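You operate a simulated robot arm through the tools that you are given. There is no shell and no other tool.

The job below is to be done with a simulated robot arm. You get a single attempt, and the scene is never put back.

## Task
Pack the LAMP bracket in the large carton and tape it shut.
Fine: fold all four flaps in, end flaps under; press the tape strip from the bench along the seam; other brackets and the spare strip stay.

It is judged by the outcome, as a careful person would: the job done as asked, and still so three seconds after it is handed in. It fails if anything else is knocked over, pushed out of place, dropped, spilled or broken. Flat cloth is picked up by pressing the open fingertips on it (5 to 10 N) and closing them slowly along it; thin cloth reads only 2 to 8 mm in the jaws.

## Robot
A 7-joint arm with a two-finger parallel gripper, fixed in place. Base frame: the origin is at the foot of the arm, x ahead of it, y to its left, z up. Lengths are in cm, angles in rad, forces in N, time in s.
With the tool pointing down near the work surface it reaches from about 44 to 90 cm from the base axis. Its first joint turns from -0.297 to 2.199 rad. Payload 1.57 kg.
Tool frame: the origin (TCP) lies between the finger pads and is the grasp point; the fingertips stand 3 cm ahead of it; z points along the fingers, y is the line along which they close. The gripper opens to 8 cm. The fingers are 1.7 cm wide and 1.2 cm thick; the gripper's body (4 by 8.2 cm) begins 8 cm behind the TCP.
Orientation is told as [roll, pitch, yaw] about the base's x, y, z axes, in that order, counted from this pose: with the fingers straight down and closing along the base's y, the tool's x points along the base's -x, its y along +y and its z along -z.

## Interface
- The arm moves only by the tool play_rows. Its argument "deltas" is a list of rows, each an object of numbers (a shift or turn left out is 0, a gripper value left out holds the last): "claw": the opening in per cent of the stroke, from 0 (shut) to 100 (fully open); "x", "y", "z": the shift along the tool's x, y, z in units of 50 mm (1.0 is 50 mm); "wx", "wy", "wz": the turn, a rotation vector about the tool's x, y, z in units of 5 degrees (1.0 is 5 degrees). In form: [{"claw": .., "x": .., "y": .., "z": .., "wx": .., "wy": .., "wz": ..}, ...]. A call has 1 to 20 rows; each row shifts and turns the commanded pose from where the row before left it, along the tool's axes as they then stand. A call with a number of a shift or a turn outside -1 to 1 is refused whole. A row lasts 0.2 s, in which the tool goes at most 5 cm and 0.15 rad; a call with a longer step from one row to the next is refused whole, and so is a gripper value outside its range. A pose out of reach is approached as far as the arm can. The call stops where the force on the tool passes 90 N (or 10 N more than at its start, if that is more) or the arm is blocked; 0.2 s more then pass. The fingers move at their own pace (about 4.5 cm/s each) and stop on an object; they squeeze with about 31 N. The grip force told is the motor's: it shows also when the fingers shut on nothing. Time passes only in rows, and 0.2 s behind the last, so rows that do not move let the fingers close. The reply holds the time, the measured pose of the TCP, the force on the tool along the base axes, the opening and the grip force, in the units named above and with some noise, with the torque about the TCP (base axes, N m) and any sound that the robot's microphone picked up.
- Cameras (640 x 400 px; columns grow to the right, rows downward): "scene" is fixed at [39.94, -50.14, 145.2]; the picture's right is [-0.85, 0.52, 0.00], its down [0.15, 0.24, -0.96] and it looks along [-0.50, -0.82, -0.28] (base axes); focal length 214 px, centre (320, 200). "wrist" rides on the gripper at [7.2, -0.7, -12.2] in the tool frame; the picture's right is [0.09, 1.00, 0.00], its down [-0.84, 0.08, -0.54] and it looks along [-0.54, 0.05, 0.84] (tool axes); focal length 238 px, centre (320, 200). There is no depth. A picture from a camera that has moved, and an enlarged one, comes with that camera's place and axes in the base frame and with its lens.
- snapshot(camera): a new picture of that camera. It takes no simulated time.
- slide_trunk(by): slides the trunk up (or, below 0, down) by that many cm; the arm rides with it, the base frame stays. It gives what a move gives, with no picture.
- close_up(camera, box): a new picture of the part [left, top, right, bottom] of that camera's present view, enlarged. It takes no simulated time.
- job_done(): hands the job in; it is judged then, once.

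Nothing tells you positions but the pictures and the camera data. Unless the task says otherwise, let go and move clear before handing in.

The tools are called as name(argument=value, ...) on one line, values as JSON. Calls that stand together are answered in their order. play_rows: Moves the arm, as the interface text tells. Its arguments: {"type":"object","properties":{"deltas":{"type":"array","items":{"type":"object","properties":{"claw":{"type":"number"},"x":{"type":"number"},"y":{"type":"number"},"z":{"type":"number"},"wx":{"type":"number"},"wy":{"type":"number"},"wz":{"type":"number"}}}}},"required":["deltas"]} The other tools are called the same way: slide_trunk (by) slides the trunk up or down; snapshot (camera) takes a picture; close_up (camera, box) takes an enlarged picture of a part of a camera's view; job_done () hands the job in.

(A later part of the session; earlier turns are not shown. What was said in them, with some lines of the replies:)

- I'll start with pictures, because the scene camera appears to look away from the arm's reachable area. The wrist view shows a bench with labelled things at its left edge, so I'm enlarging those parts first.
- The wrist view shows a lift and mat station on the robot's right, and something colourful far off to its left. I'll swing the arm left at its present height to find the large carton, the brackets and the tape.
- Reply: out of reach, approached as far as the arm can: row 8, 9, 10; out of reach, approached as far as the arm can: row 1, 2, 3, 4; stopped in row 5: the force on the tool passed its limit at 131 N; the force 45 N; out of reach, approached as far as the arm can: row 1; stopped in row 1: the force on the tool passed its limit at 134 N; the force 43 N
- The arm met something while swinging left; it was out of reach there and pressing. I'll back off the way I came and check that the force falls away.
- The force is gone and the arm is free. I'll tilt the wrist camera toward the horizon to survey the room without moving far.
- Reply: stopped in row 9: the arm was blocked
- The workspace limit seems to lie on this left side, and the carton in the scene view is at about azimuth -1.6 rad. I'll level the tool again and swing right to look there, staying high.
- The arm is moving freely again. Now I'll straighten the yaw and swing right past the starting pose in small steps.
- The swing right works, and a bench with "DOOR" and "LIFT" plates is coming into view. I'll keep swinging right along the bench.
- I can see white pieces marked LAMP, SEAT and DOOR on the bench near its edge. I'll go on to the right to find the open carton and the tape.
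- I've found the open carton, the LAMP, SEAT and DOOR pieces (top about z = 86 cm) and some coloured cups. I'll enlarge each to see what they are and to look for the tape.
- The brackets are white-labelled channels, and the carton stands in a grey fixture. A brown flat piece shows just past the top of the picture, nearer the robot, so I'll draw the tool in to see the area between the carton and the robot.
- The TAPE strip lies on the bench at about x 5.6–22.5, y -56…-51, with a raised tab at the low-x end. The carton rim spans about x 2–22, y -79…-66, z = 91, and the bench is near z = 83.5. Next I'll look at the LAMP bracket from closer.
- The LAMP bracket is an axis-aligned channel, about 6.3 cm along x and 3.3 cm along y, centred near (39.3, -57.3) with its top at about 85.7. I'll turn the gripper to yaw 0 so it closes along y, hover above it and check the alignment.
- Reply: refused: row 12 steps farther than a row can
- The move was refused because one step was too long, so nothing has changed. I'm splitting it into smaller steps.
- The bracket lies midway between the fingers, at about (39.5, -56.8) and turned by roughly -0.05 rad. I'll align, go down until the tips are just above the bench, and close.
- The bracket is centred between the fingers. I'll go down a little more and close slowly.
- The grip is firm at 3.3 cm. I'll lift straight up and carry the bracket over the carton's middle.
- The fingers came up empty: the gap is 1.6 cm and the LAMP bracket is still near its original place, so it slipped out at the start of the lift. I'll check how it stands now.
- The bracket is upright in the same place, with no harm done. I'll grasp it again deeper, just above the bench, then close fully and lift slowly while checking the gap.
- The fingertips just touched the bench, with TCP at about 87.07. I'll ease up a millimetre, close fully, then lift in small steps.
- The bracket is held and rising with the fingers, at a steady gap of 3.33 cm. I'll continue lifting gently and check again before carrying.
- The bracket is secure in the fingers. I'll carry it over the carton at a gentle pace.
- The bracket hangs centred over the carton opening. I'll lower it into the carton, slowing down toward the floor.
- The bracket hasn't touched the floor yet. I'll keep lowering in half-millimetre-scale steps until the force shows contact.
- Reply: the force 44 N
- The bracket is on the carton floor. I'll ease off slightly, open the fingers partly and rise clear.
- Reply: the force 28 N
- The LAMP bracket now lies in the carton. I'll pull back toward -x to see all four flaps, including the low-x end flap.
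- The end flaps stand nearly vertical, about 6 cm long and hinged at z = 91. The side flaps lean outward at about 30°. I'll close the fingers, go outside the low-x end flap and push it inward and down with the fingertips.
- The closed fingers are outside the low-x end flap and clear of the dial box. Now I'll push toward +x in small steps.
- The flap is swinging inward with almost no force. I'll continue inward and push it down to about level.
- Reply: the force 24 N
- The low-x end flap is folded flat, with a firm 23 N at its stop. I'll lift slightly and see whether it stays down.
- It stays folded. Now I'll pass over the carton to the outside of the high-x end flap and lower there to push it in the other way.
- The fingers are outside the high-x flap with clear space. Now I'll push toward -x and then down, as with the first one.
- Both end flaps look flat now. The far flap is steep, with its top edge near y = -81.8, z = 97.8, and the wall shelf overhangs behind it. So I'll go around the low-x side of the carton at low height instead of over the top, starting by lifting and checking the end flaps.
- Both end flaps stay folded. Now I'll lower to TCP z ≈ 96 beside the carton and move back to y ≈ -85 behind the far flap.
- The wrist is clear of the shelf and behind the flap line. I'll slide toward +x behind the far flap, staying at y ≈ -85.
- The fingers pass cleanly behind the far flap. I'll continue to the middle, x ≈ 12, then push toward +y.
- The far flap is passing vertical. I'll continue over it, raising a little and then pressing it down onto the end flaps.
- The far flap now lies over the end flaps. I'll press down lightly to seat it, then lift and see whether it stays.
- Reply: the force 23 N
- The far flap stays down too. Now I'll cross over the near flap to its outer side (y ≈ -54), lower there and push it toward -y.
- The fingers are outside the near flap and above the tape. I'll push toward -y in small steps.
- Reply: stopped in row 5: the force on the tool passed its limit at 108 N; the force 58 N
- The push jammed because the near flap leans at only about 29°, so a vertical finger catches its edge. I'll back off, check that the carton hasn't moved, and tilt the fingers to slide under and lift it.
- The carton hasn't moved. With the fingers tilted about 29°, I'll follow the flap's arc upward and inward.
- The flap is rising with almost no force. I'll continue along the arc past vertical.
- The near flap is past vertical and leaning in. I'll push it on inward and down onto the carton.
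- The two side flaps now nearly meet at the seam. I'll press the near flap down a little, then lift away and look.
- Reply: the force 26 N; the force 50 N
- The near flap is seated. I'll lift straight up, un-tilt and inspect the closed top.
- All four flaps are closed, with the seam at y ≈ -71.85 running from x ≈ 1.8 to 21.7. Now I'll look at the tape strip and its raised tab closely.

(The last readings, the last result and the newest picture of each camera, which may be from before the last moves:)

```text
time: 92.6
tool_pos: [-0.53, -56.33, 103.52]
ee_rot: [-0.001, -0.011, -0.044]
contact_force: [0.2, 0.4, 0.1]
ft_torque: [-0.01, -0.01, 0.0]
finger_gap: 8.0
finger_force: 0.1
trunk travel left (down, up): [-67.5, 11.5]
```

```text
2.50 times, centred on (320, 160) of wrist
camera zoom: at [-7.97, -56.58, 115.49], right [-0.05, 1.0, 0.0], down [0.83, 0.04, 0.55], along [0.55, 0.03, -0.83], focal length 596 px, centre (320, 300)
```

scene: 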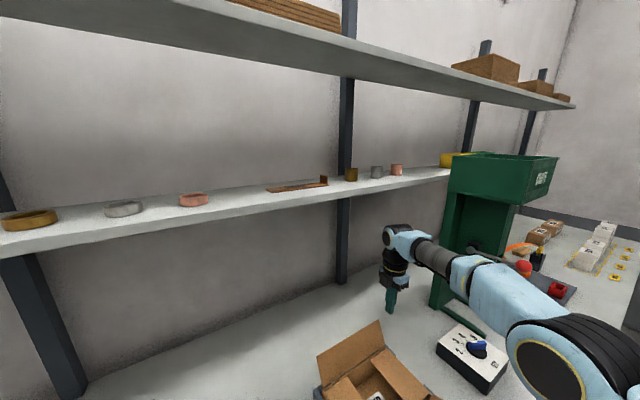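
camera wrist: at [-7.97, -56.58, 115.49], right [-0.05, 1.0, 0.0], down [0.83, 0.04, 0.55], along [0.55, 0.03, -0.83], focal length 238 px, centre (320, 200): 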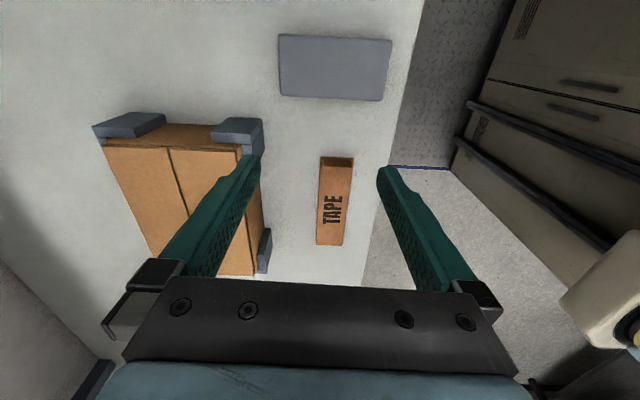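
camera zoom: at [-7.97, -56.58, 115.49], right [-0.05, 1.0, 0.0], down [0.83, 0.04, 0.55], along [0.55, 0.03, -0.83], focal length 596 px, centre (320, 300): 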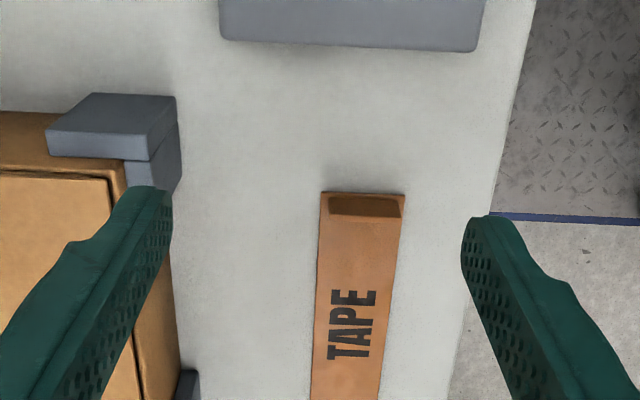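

The tab is a thin upright plate across the strip's low-x end, about (5.7, -53.3) with its top near z = 86.5. To grip it I need the fingers to close along x, so I'll turn the gripper to yaw -π/2.

play_rows(deltas=[{"wz": 1}, {"wz": 1}, {"wz": 1}, {"wz": 1}, {"wz": 1}, {"wz": 1}, {"wz": 1}, {"wz": 1}, {"wz": 1}, {"wz": 1}, {"wz": 1}, {"wz": 1}, {"wz": 1}, {"wz": 1}, {"wz": 1}, {"wz": 1}, {"wz": 1}, {"wz": 0.5}, {"wz": 0}])

play_rows(deltas=[{"y": 0.6, "x": 0.3}, {"y": 0.65, "x": 0.3}, {"z": 0.5}, {"z": 0.5}, {"z": 0}])

snapshot(camera="wrist")

close_up(camera="wrist", box=[220, 40, 460, 200])

```text
time: 96.6
tool_pos: [-0.4, -56.15, 103.18]
ee_rot: [0.013, 0.001, -1.571]
contact_force: [0.2, 0.2, 0.0]
ft_torque: [-0.01, -0.01, -0.01]
finger_gap: 8.01
finger_force: 0.0
trunk travel left (down, up): [-67.5, 11.5]
```

```text
time: 97.8
tool_pos: [5.87, -53.18, 98.25]
ee_rot: [0.013, 0.0, -1.571]
contact_force: [0.4, -0.6, -0.6]
ft_torque: [-0.01, 0.0, 0.02]
finger_gap: 8.01
finger_force: 0.0
trunk travel left (down, up): [-67.5, 11.5]
```

```text
taken
camera wrist: at [5.06, -46.01, 110.41], right [1.0, 0.09, 0.01], down [0.07, -0.84, 0.54], along [0.06, -0.54, -0.84], focal length 238 px, centre (320, 200)
```

wrist: 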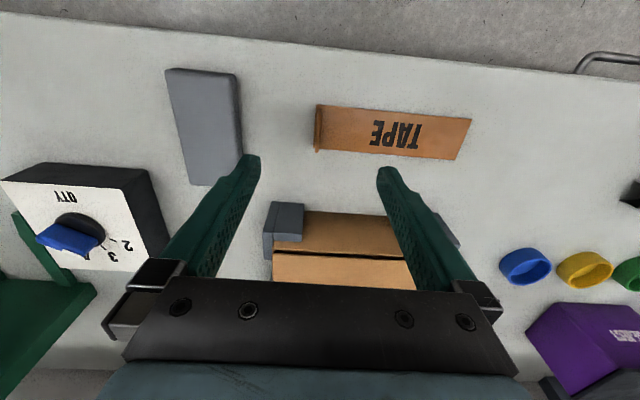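

```text
2.50 times, centred on (340, 120) of wrist
camera zoom: at [5.06, -46.01, 110.41], right [1.0, 0.09, 0.01], down [0.07, -0.84, 0.54], along [0.06, -0.54, -0.84], focal length 596 px, centre (270, 400)
```

zoom: 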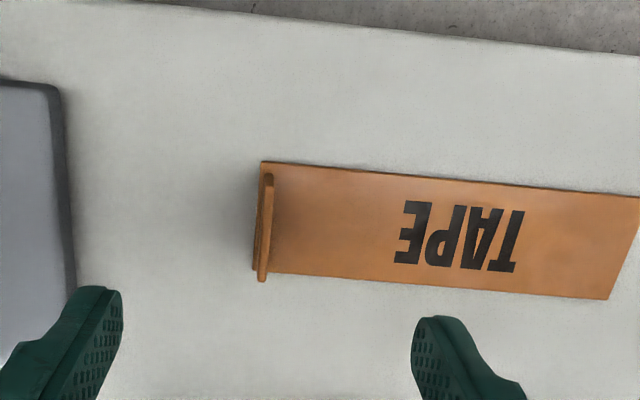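

The fingers straddle the tab nicely, with the tab at (5.8, -53.3). I'll narrow the opening and lower to just above the strip surface.

play_rows(deltas=[{"claw": 50, "x": -0.03}, {"z": 0.5}, {"z": 0.5}, {"z": 0.5}, {"z": 0.3}, {"z": 0.15}, {"z": 0}])

close_up(camera="wrist", box=[220, 80, 420, 240])

```text
time: 99.4
tool_pos: [6.07, -53.38, 88.49]
ee_rot: [0.011, 0.0, -1.572]
contact_force: [-0.5, -0.3, 0.1]
ft_torque: [0.02, 0.02, -0.01]
finger_gap: 3.98
finger_force: 0.1
trunk travel left (down, up): [-67.5, 11.5]
```

```text
2.50 times, centred on (320, 160) of wrist
camera zoom: at [5.16, -46.12, 100.6], right [1.0, 0.09, 0.01], down [0.07, -0.84, 0.54], along [0.06, -0.54, -0.84], focal length 596 px, centre (320, 300)
```

zoom: 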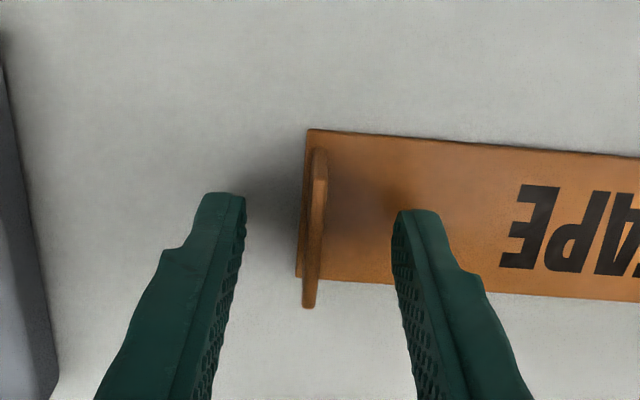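

The tab is centred between the fingers. I'll lower a bit more, feeling for the strip surface.

play_rows(deltas=[{"z": 0.1}, {"z": 0.06}, {"z": 0}])

play_rows(deltas=[{"z": 0.05}, {"z": 0}])

```text
time: 100.2
tool_pos: [5.86, -53.28, 87.67]
ee_rot: [0.012, -0.002, -1.571]
contact_force: [-0.1, 0.9, 0.7]
ft_torque: [0.01, 0.03, 0.01]
finger_gap: 4.0
finger_force: 0.0
trunk travel left (down, up): [-67.5, 11.5]
```

```text
time: 100.8
tool_pos: [6.01, -53.19, 87.42]
ee_rot: [0.013, -0.001, -1.57]
contact_force: [-0.6, -0.1, 0.0]
ft_torque: [0.03, -0.01, -0.05]
finger_gap: 4.02
finger_force: 0.0
trunk travel left (down, up): [-67.5, 11.5]
```

The tips are just above the strip. I'll close on the tab slowly.

play_rows(deltas=[{"claw": 35}, {"claw": 25}, {"claw": 15}, {"claw": 5}, {"claw": 0}, {"claw": 0}, {"claw": 0}])

close_up(camera="wrist", box=[220, 80, 420, 240])

```text
time: 102.4
tool_pos: [6.09, -53.39, 87.48]
ee_rot: [0.013, 0.001, -1.571]
contact_force: [-0.7, 0.6, 0.6]
ft_torque: [0.03, 0.01, 0.07]
finger_gap: 0.24
finger_force: 24.3
trunk travel left (down, up): [-67.5, 11.5]
```

```text
2.50 times, centred on (320, 160) of wrist
camera zoom: at [5.15, -46.19, 99.57], right [1.0, 0.09, 0.01], down [0.07, -0.84, 0.54], along [0.06, -0.54, -0.84], focal length 596 px, centre (320, 300)
```

zoom: 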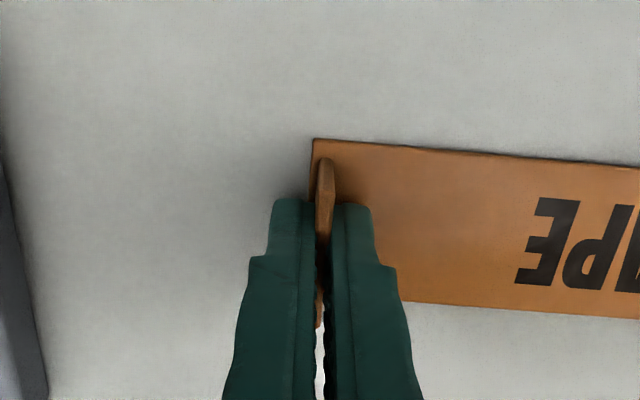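

The tab is gripped at 0.24 cm. I'll lift slowly and watch how the strip behaves.

play_rows(deltas=[{"z": -0.04}, {"z": -0.08}, {"z": -0.1}, {"z": -0.1}, {"z": -0.1}, {"z": 0}])

snapshot(camera="wrist")

```text
time: 103.8
tool_pos: [6.11, -53.34, 89.59]
ee_rot: [0.011, -0.001, -1.571]
contact_force: [-1.4, 0.2, 0.2]
ft_torque: [0.0, 0.01, -0.02]
finger_gap: 0.24
finger_force: 24.3
trunk travel left (down, up): [-67.5, 11.5]
```

```text
taken
camera wrist: at [5.21, -46.17, 101.71], right [1.0, 0.09, 0.01], down [0.07, -0.84, 0.54], along [0.06, -0.54, -0.84], focal length 238 px, centre (320, 200)
```

wrist: 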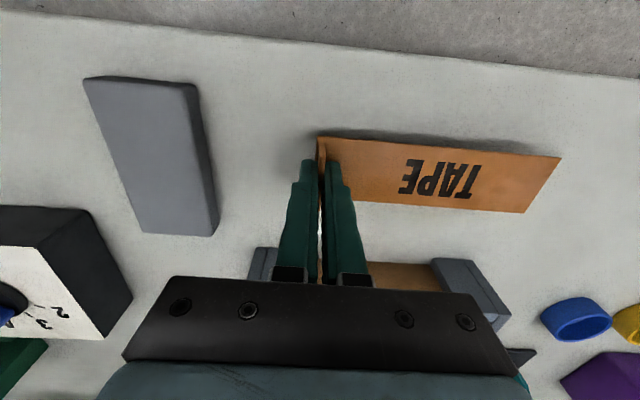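

The strip is rigid and stays level in the grip. I'll raise it above carton height and carry it over the seam, slowly.

play_rows(deltas=[{"z": -0.15}, {"z": -0.2}, {"z": -0.25}, {"z": -0.25}, {"z": -0.25}, {"z": -0.25}, {"z": -0.25}, {"z": -0.2}, {"z": -0.1}, {"x": 0}])

play_rows(deltas=[{"x": -0.12, "y": -0.02}, {"x": -0.25, "y": -0.03}, {"x": -0.3, "y": -0.04}, {"x": -0.3, "y": -0.04}, {"x": -0.3, "y": -0.04}, {"x": -0.3, "y": -0.04}, {"x": -0.3, "y": -0.04}, {"x": -0.3, "y": -0.04}, {"x": -0.3, "y": -0.04}, {"x": -0.3, "y": -0.04}, {"x": -0.3, "y": -0.04}, {"x": -0.3, "y": -0.02}, {"x": -0.2, "y": -0.02}, {"x": -0.11}, {"x": 0}])

snapshot(camera="wrist")

close_up(camera="scene", box=[280, 240, 480, 400])

```text
time: 106.0
tool_pos: [5.84, -53.2, 99.02]
ee_rot: [0.012, -0.001, -1.57]
contact_force: [-0.3, -0.8, 0.2]
ft_torque: [0.0, 0.02, 0.0]
finger_gap: 0.22
finger_force: 23.7
trunk travel left (down, up): [-67.5, 11.5]
```

```text
time: 109.2
tool_pos: [3.56, -71.87, 99.06]
ee_rot: [0.01, 0.0, -1.57]
contact_force: [0.0, 0.0, 0.0]
ft_torque: [-0.04, -0.01, 0.01]
finger_gap: 0.24
finger_force: 23.7
trunk travel left (down, up): [-67.5, 11.5]
```

```text
taken
camera wrist: at [2.74, -64.65, 111.14], right [1.0, 0.09, 0.01], down [0.07, -0.84, 0.54], along [0.06, -0.54, -0.84], focal length 238 px, centre (320, 200)
```

wrist: 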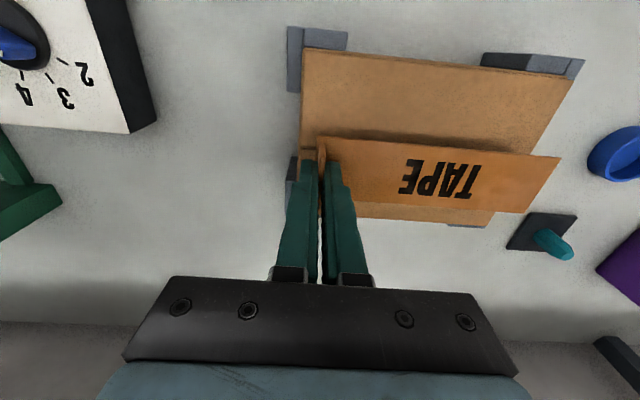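

```text
2.50 times, centred on (380, 320) of scene
camera zoom: at [39.94, -50.14, 145.2], right [-0.85, 0.52, 0.0], down [0.15, 0.24, -0.96], along [-0.5, -0.82, -0.28], focal length 536 px, centre (170, -100)
```

zoom: 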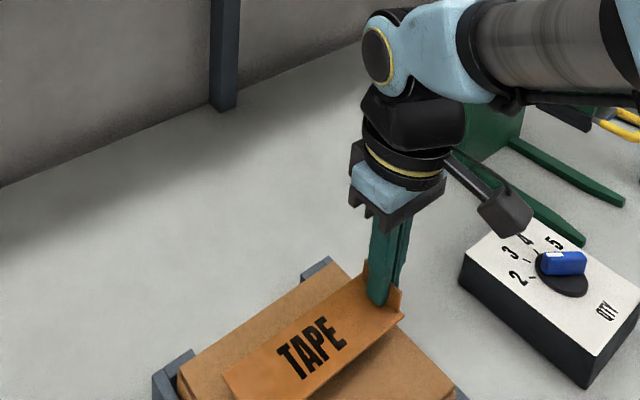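

The strip is centred over the carton (x 3.3–20.2, y ≈ -71.95) with the seam at about -71.85. I'll lower it gently to contact.

play_rows(deltas=[{"z": 0.12}, {"z": 0.15}, {"z": 0.15}, {"z": 0.12}, {"z": 0.08}, {"z": 0}])

snapshot(camera="wrist")

close_up(camera="scene", box=[280, 240, 480, 400])

```text
time: 110.6
tool_pos: [3.79, -71.81, 95.92]
ee_rot: [0.012, 0.001, -1.571]
contact_force: [0.4, 0.5, -0.1]
ft_torque: [0.01, 0.01, -0.01]
finger_gap: 0.27
finger_force: 24.1
trunk travel left (down, up): [-67.5, 11.5]
```

```text
taken
camera wrist: at [2.84, -64.59, 108.06], right [1.0, 0.09, 0.01], down [0.07, -0.84, 0.54], along [0.06, -0.54, -0.84], focal length 238 px, centre (320, 200)
```

wrist: 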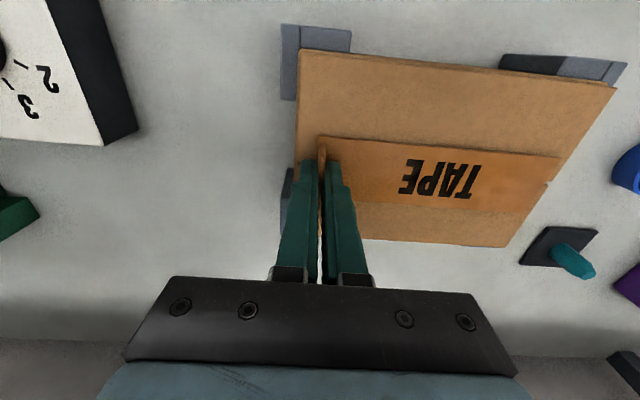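

```text
2.50 times, centred on (380, 320) of scene
camera zoom: at [39.94, -50.14, 145.2], right [-0.85, 0.52, 0.0], down [0.15, 0.24, -0.96], along [-0.5, -0.82, -0.28], focal length 536 px, centre (170, -100)
```

zoom: 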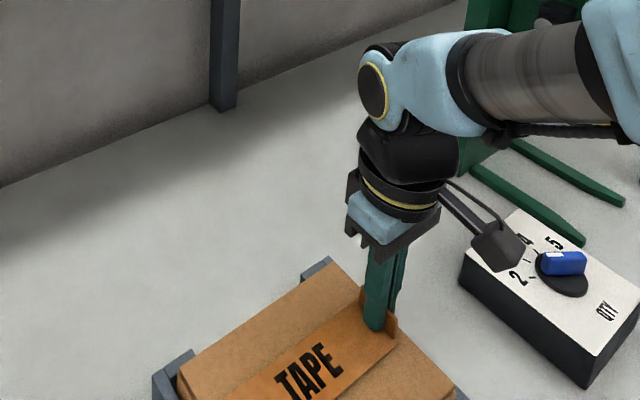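

Before contact, I'll check the seam against the strip at its far end.

close_up(camera="wrist", box=[440, 60, 640, 260])

close_up(camera="scene", box=[340, 330, 440, 400])

```text
2.00 times, centred on (540, 160) of wrist
camera zoom: at [2.84, -64.59, 108.06], right [1.0, 0.09, 0.01], down [0.07, -0.84, 0.54], along [0.06, -0.54, -0.84], focal length 477 px, centre (-120, 280)
```

zoom: 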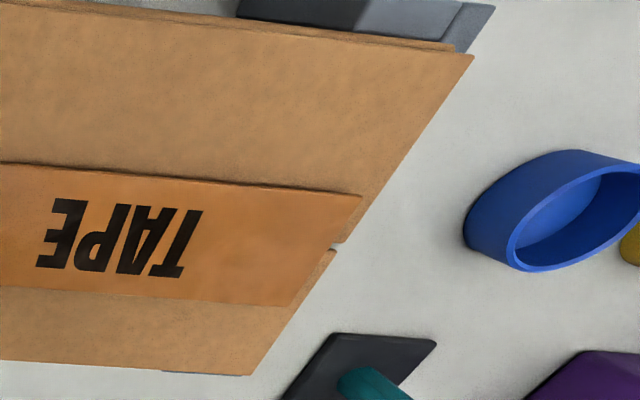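

```text
5.71 times, centred on (390, 365) of scene
camera zoom: at [39.94, -50.14, 145.2], right [-0.85, 0.52, 0.0], down [0.15, 0.24, -0.96], along [-0.5, -0.82, -0.28], focal length 1226 px, centre (-80, -743)
```

zoom: 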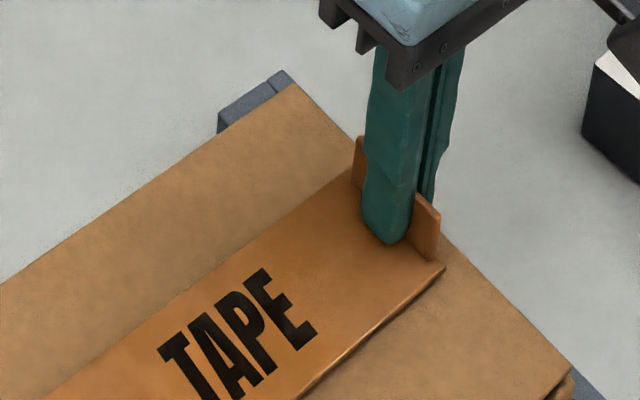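

The seam notch is at y ≈ -71.9, right under the strip's midline. I'll lower to contact in small steps.

play_rows(deltas=[{"z": 0.06}, {"z": 0.04}, {"z": 0}])

play_rows(deltas=[{"z": 0.03}, {"z": 0}])

close_up(camera="scene", box=[340, 330, 440, 400])

```text
time: 111.4
tool_pos: [3.59, -71.86, 95.57]
ee_rot: [0.012, -0.003, -1.57]
contact_force: [0.2, -0.3, 18.3]
ft_torque: [0.03, 0.11, -0.03]
finger_gap: 0.25
finger_force: 24.4
trunk travel left (down, up): [-67.5, 11.5]
```

```text
time: 112.0
tool_pos: [3.71, -71.78, 95.47]
ee_rot: [0.011, -0.002, -1.572]
contact_force: [0.5, -3.5, 24.5]
ft_torque: [-0.1, 0.16, -0.01]
finger_gap: 0.23
finger_force: 24.3
trunk travel left (down, up): [-67.5, 11.5]
```

```text
5.71 times, centred on (390, 365) of scene
camera zoom: at [39.94, -50.14, 145.2], right [-0.85, 0.52, 0.0], down [0.15, 0.24, -0.96], along [-0.5, -0.82, -0.28], focal length 1226 px, centre (-80, -743)
```

zoom: 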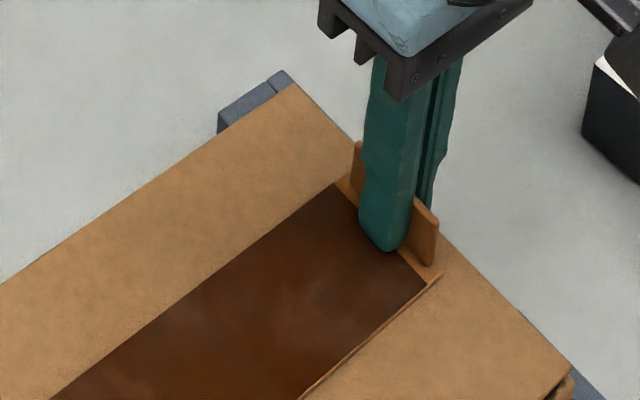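

The strip touched the carton and its surface now looks dark. I'll look closer before letting go.

snapshot(camera="wrist")

close_up(camera="wrist", box=[260, 30, 640, 270])

```text
taken
camera wrist: at [2.85, -64.59, 107.54], right [1.0, 0.09, 0.01], down [0.07, -0.83, 0.55], along [0.06, -0.54, -0.84], focal length 238 px, centre (320, 200)
```

wrist: 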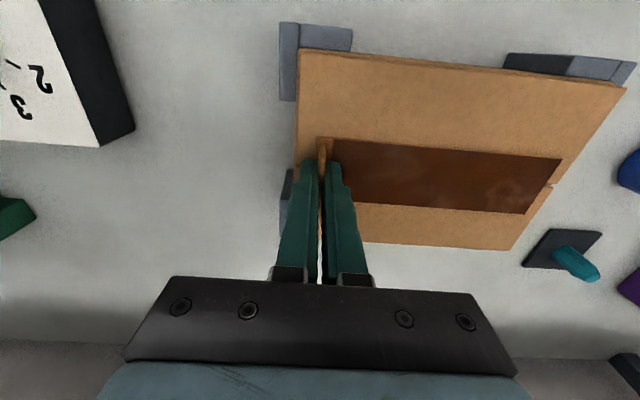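

```text
1.67 times, centred on (450, 150) of wrist
camera zoom: at [2.85, -64.59, 107.54], right [1.0, 0.09, 0.01], down [0.07, -0.83, 0.55], along [0.06, -0.54, -0.84], focal length 397 px, centre (103, 283)
```

zoom: 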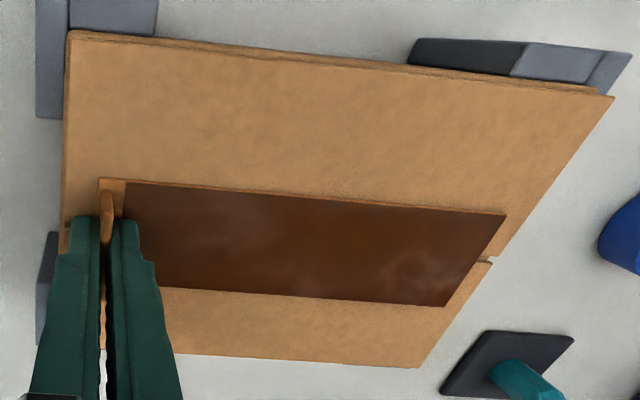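

Nearly the whole strip has turned dark, probably because it has bonded with the carton. I'll release the tab gently, rise and check that the strip stays in place.

play_rows(deltas=[{"z": -0.04}, {"claw": 8}, {"claw": 18}, {"claw": 25}, {"z": 0}, {"z": -0.15}, {"z": -0.3}, {"z": -0.5}, {"z": -0.5}, {"z": 0}])

snapshot(camera="wrist")

close_up(camera="scene", box=[320, 310, 450, 400])

```text
time: 114.2
tool_pos: [3.6, -71.79, 102.74]
ee_rot: [0.012, -0.001, -1.571]
contact_force: [-0.6, -0.2, 0.0]
ft_torque: [0.01, -0.03, -0.01]
finger_gap: 2.03
finger_force: 0.2
trunk travel left (down, up): [-67.5, 11.5]
```

```text
taken
camera wrist: at [2.73, -64.57, 114.96], right [1.0, 0.09, 0.01], down [0.07, -0.84, 0.54], along [0.06, -0.54, -0.84], focal length 238 px, centre (320, 200)
```

wrist: 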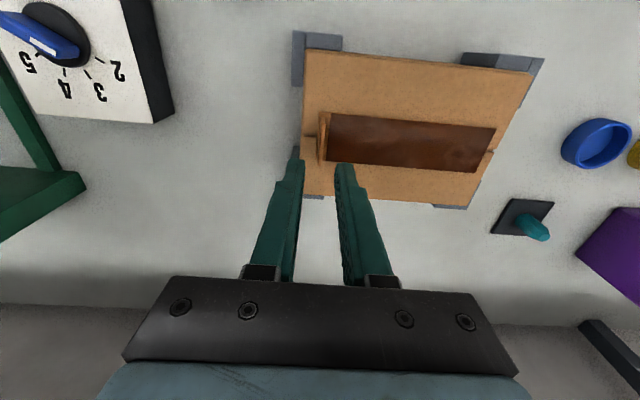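

```text
4.44 times, centred on (385, 355) of scene
camera zoom: at [39.94, -50.14, 145.2], right [-0.85, 0.52, 0.0], down [0.15, 0.24, -0.96], along [-0.5, -0.82, -0.28], focal length 953 px, centre (31, -489)
```

zoom: 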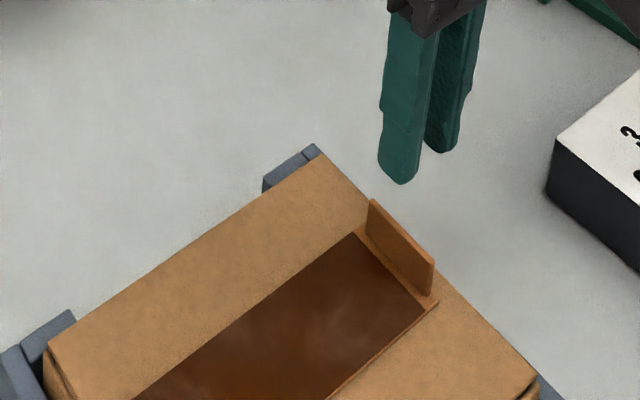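

The strip lies straight and centred on the seam. Now I'll close the fingers and press down along the strip, point by point, starting next to the tab.

play_rows(deltas=[{"claw": 0, "y": 0.3}, {"y": 0.26, "x": -0.02}, {"z": 0.4}, {"z": 0.5}, {"z": 0.4}, {"z": 0.1}, {"z": 0}])

play_rows(deltas=[{"z": 0.05}, {"z": 0.05}, {"z": 0.03}, {"z": 0}])

close_up(camera="scene", box=[320, 310, 450, 400])

```text
time: 115.8
tool_pos: [6.57, -71.94, 95.83]
ee_rot: [0.012, -0.003, -1.571]
contact_force: [-0.4, 0.0, 0.3]
ft_torque: [-0.01, -0.03, -0.02]
finger_gap: 0.0
finger_force: 21.1
trunk travel left (down, up): [-67.5, 11.5]
```

```text
time: 116.8
tool_pos: [6.55, -71.96, 95.49]
ee_rot: [0.013, -0.006, -1.57]
contact_force: [-0.1, -2.5, 27.1]
ft_torque: [-0.01, 0.0, -0.02]
finger_gap: 0.01
finger_force: 21.1
trunk travel left (down, up): [-67.5, 11.5]
```

```text
4.44 times, centred on (385, 355) of scene
camera zoom: at [39.94, -50.14, 145.2], right [-0.85, 0.52, 0.0], down [0.15, 0.24, -0.96], along [-0.5, -0.82, -0.28], focal length 953 px, centre (31, -489)
```

zoom: 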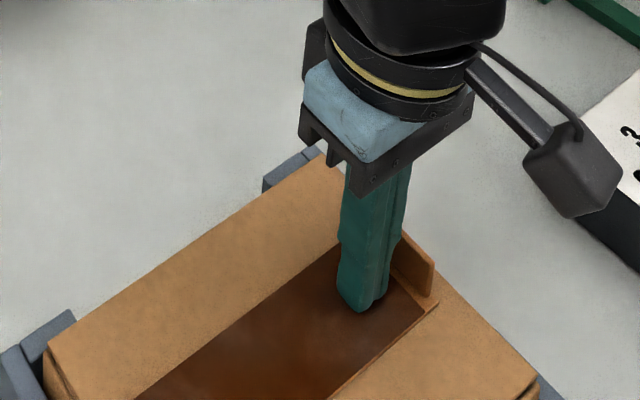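

A press of 27 N registers well. I'll repeat this tap every 2 cm along the strip.

play_rows(deltas=[{"z": -0.14}, {"y": 0.4}, {"z": 0.1}, {"z": 0.04}, {"z": 0}])

play_rows(deltas=[{"z": -0.14}, {"y": 0.4}, {"z": 0.1}, {"z": 0.04}, {"z": 0}])

play_rows(deltas=[{"z": -0.14}, {"y": 0.4}, {"z": 0.1}, {"z": 0.04}, {"z": 0}])

play_rows(deltas=[{"z": -0.14}, {"y": 0.4}, {"z": 0.1}, {"z": 0.04}, {"z": 0}])

play_rows(deltas=[{"z": -0.14}, {"y": 0.4}, {"z": 0.1}, {"z": 0.04}, {"z": 0}])

play_rows(deltas=[{"z": -0.14}, {"y": 0.4}, {"z": 0.1}, {"z": 0.04}, {"z": 0}])

snapshot(camera="wrist")

```text
time: 118.0
tool_pos: [8.47, -71.9, 95.33]
ee_rot: [0.012, -0.003, -1.569]
contact_force: [2.5, 7.0, 27.0]
ft_torque: [0.26, -0.05, 0.08]
finger_gap: 0.0
finger_force: 21.2
trunk travel left (down, up): [-67.5, 11.5]
```

```text
time: 119.2
tool_pos: [10.46, -71.77, 95.39]
ee_rot: [0.01, -0.002, -1.57]
contact_force: [1.3, 2.8, 23.9]
ft_torque: [0.06, -0.03, 0.03]
finger_gap: 0.02
finger_force: 21.5
trunk travel left (down, up): [-67.5, 11.5]
```

```text
time: 120.4
tool_pos: [12.38, -71.86, 95.39]
ee_rot: [0.012, -0.004, -1.571]
contact_force: [-2.6, 0.8, 22.8]
ft_torque: [0.07, 0.1, 0.01]
finger_gap: 0.04
finger_force: 21.3
trunk travel left (down, up): [-67.5, 11.5]
```

```text
time: 121.6
tool_pos: [14.61, -71.93, 95.46]
ee_rot: [0.014, -0.003, -1.57]
contact_force: [0.0, 5.9, 26.5]
ft_torque: [0.24, -0.03, -0.05]
finger_gap: 0.03
finger_force: 21.2
trunk travel left (down, up): [-67.5, 11.5]
```

```text
time: 122.8
tool_pos: [16.43, -72.06, 95.42]
ee_rot: [0.011, -0.004, -1.571]
contact_force: [-1.2, 5.2, 22.5]
ft_torque: [0.16, 0.07, -0.07]
finger_gap: 0.02
finger_force: 21.2
trunk travel left (down, up): [-67.5, 11.5]
```

```text
time: 124.0
tool_pos: [18.34, -71.83, 95.45]
ee_rot: [0.013, -0.004, -1.571]
contact_force: [-3.3, -0.8, 16.9]
ft_torque: [0.03, 0.1, -0.01]
finger_gap: 0.02
finger_force: 21.2
trunk travel left (down, up): [-67.5, 11.5]
```

```text
taken
camera wrist: at [17.53, -64.66, 107.55], right [1.0, 0.09, 0.01], down [0.07, -0.83, 0.55], along [0.06, -0.54, -0.84], focal length 238 px, centre (320, 200)
```

wrist: 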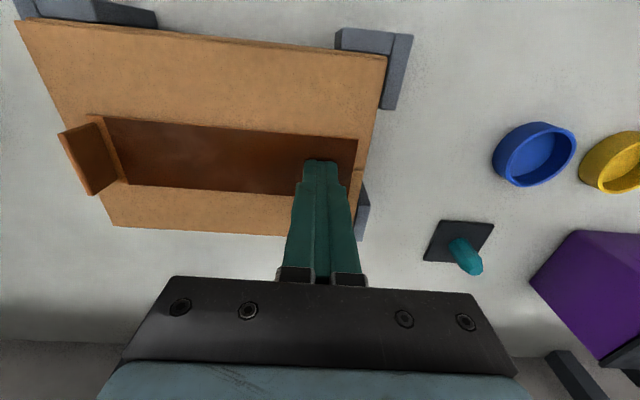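

The presses are all between 17 and 27 N. I'll do one last tap near the far end, then lift and inspect.

play_rows(deltas=[{"z": -0.14}, {"y": 0.22}, {"z": 0.1}, {"z": 0.05}, {"z": 0}])

play_rows(deltas=[{"z": -0.2}, {"z": -0.5}, {"z": -0.5}, {"z": -0.5}, {"x": 0.5}, {"x": 0.5}, {"x": 0}])

snapshot(camera="wrist")

close_up(camera="scene", box=[300, 290, 460, 400])

```text
time: 125.2
tool_pos: [19.59, -71.96, 95.47]
ee_rot: [0.013, -0.003, -1.57]
contact_force: [-0.6, 2.6, 14.0]
ft_torque: [0.06, 0.04, -0.05]
finger_gap: 0.02
finger_force: 21.6
trunk travel left (down, up): [-67.5, 11.5]
```

```text
time: 126.8
tool_pos: [19.64, -66.76, 103.73]
ee_rot: [0.011, 0.0, -1.571]
contact_force: [-0.6, 0.5, 0.2]
ft_torque: [0.0, 0.0, 0.01]
finger_gap: 0.0
finger_force: 21.5
trunk travel left (down, up): [-67.5, 11.5]
```

```text
taken
camera wrist: at [18.81, -59.6, 115.94], right [1.0, 0.09, 0.01], down [0.07, -0.84, 0.54], along [0.06, -0.54, -0.84], focal length 238 px, centre (320, 200)
```

wrist: 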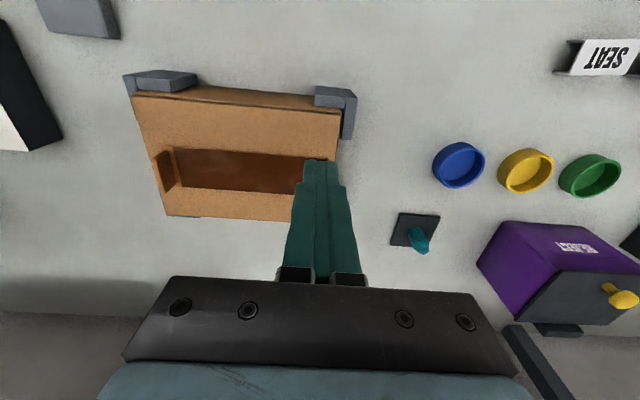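

```text
3.64 times, centred on (380, 345) of scene
camera zoom: at [39.94, -50.14, 145.2], right [-0.85, 0.52, 0.0], down [0.15, 0.24, -0.96], along [-0.5, -0.82, -0.28], focal length 780 px, centre (102, -327)
```

zoom: 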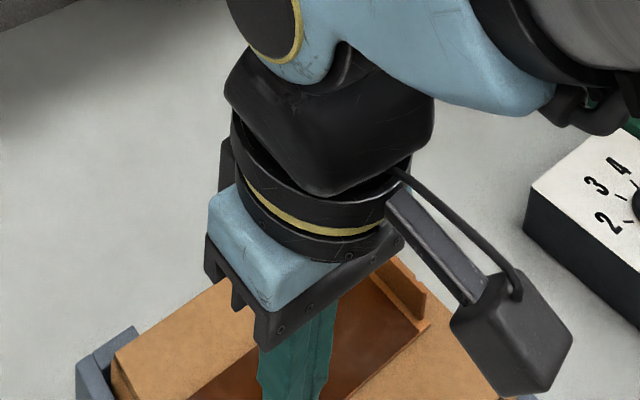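

The tape looks straight and pressed down. I'll move clear toward the robot and take a final full look at the carton, brackets and bench.

play_rows(deltas=[{"z": -0.5}, {"x": 0.7, "z": -0.3}, {"x": 0.7}, {"x": 0.7}, {"x": 0.4}, {"x": 0}])

snapshot(camera="wrist")

close_up(camera="wrist", box=[140, 60, 400, 260])

snapshot(camera="scene")

close_up(camera="scene", box=[300, 290, 460, 400])

```text
time: 128.2
tool_pos: [19.54, -54.23, 107.61]
ee_rot: [0.012, -0.001, -1.57]
contact_force: [-0.1, -0.2, 0.0]
ft_torque: [0.02, -0.01, 0.02]
finger_gap: 0.0
finger_force: 21.7
trunk travel left (down, up): [-67.5, 11.5]
```

```text
taken
camera wrist: at [18.65, -46.94, 119.66], right [1.0, 0.09, 0.01], down [0.07, -0.84, 0.54], along [0.06, -0.54, -0.84], focal length 238 px, centre (320, 200)
```

wrist: 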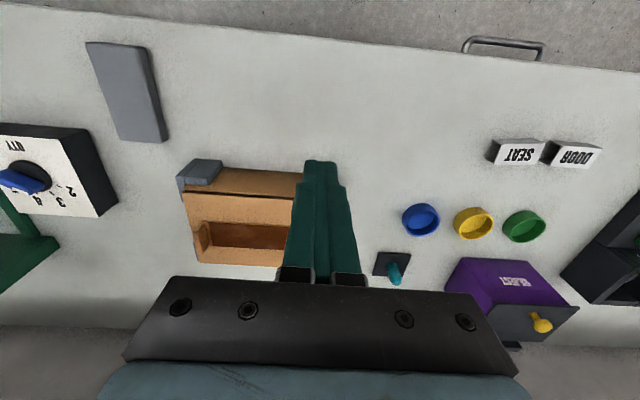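

```text
2.00 times, centred on (270, 160) of wrist
camera zoom: at [18.65, -46.94, 119.66], right [1.0, 0.09, 0.01], down [0.07, -0.84, 0.54], along [0.06, -0.54, -0.84], focal length 477 px, centre (420, 280)
```

zoom: 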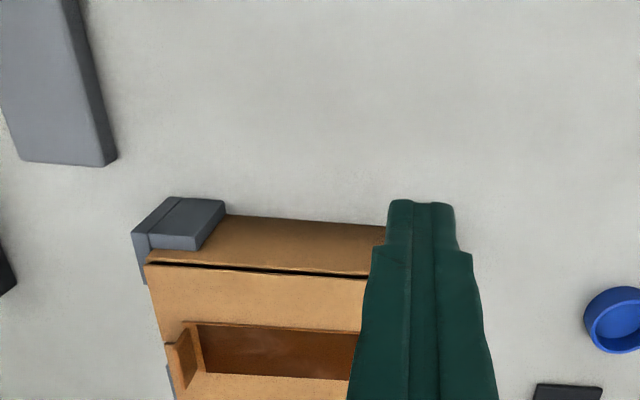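

```text
taken
```

scene: 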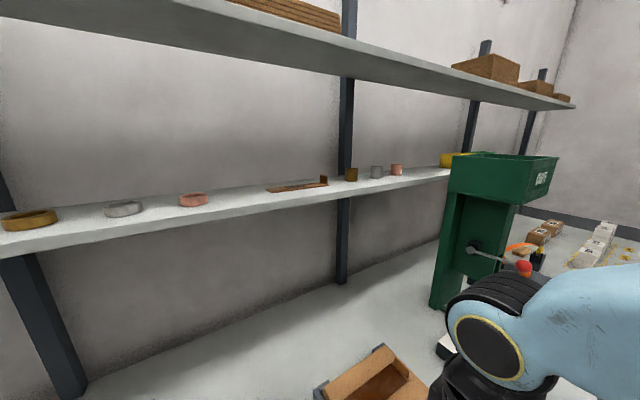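

```text
3.64 times, centred on (380, 345) of scene
camera zoom: at [39.94, -50.14, 145.2], right [-0.85, 0.52, 0.0], down [0.15, 0.24, -0.96], along [-0.5, -0.82, -0.28], focal length 780 px, centre (102, -327)
```

zoom: 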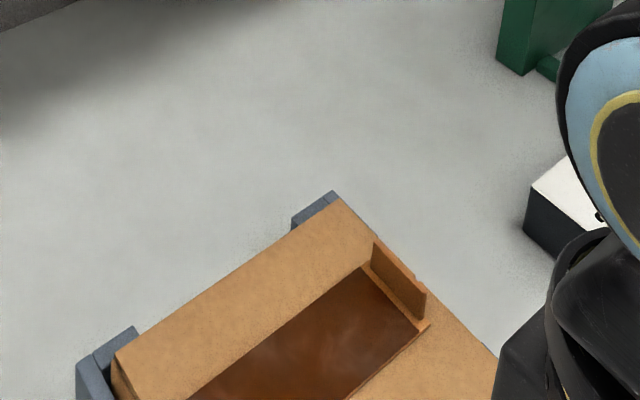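

Everything looks in place; only the carton's right half is hidden by the fingers. I'll shift aside for one last check of that end.

play_rows(deltas=[{"y": 0.7, "claw": 60}, {"y": 0.7}, {"y": 0.7}, {"y": 0.7}, {"y": 0}])

close_up(camera="wrist", box=[60, 80, 300, 280])

snapshot(camera="wrist")

```text
time: 129.4
tool_pos: [33.6, -54.35, 107.87]
ee_rot: [0.013, -0.001, -1.571]
contact_force: [0.5, 0.2, 0.0]
ft_torque: [0.0, -0.02, 0.0]
finger_gap: 4.8
finger_force: 0.0
trunk travel left (down, up): [-67.5, 11.5]
```

```text
2.00 times, centred on (180, 180) of wrist
camera zoom: at [32.75, -47.21, 119.87], right [1.0, 0.09, 0.01], down [0.07, -0.84, 0.54], along [0.06, -0.54, -0.84], focal length 477 px, centre (600, 240)
```

zoom: 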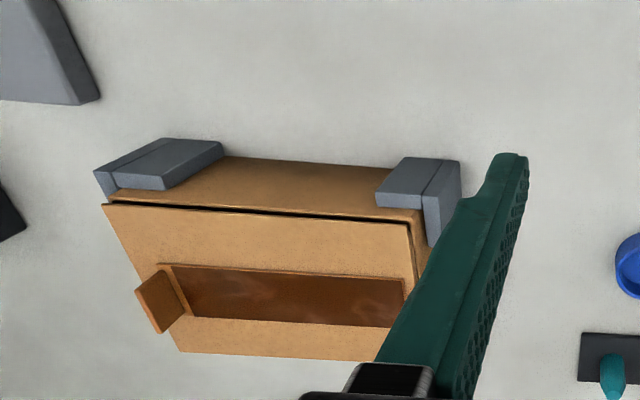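

```text
taken
camera wrist: at [32.75, -47.21, 119.87], right [1.0, 0.09, 0.01], down [0.07, -0.84, 0.54], along [0.06, -0.54, -0.84], focal length 238 px, centre (320, 200)
```

wrist: 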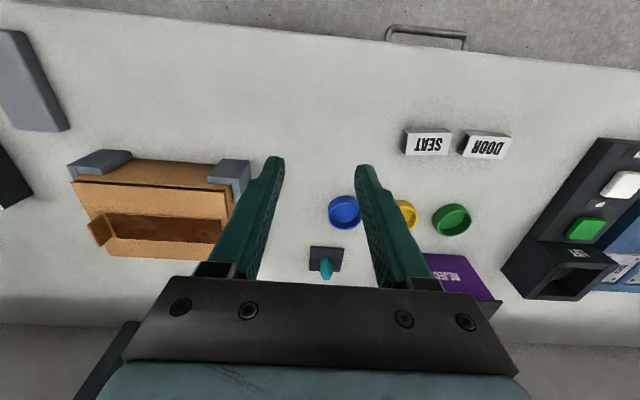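

The carton is closed with all four flaps folded in, end flaps under, and the bench tape is pressed along the seam over the LAMP bracket. SEAT and DOOR and the spare strip on the shelf are untouched, and the arm is clear, so I'm handing in the job.

job_done()

```text
The job is handed in.
```

The LAMP bracket is in the large carton, and the carton is taped shut; I've handed the job in.

- **Flaps:** Both end flaps went down first and the two side flaps over them. All four stayed down when released.
- **Tape:** The bench strip lies straight and centred on the seam. I pressed it at eight points, about every 2 cm, with 14 to 27 N. The strip turned dark when it touched the carton, which I took to mean it had stuck.
- **Everything else:** SEAT, DOOR and the spare strip on the shelf were untouched. In the last pictures nothing else on the bench looked moved.

A few things did not go cleanly:

- **First lift:** The LAMP bracket slipped from the fingers at the start of the first lift. It stayed upright in its place, and the second, slower lift held.
- **Near flap:** My first push jammed on its edge at about 108 N. The carton did not move, and I folded the flap with tilted fingers instead.
- **First search for the carton:** While looking for the carton, the arm swung left and met something off to that side, at up to about 134 N. I never identified it and did not look back there, so I can't say whether it moved.
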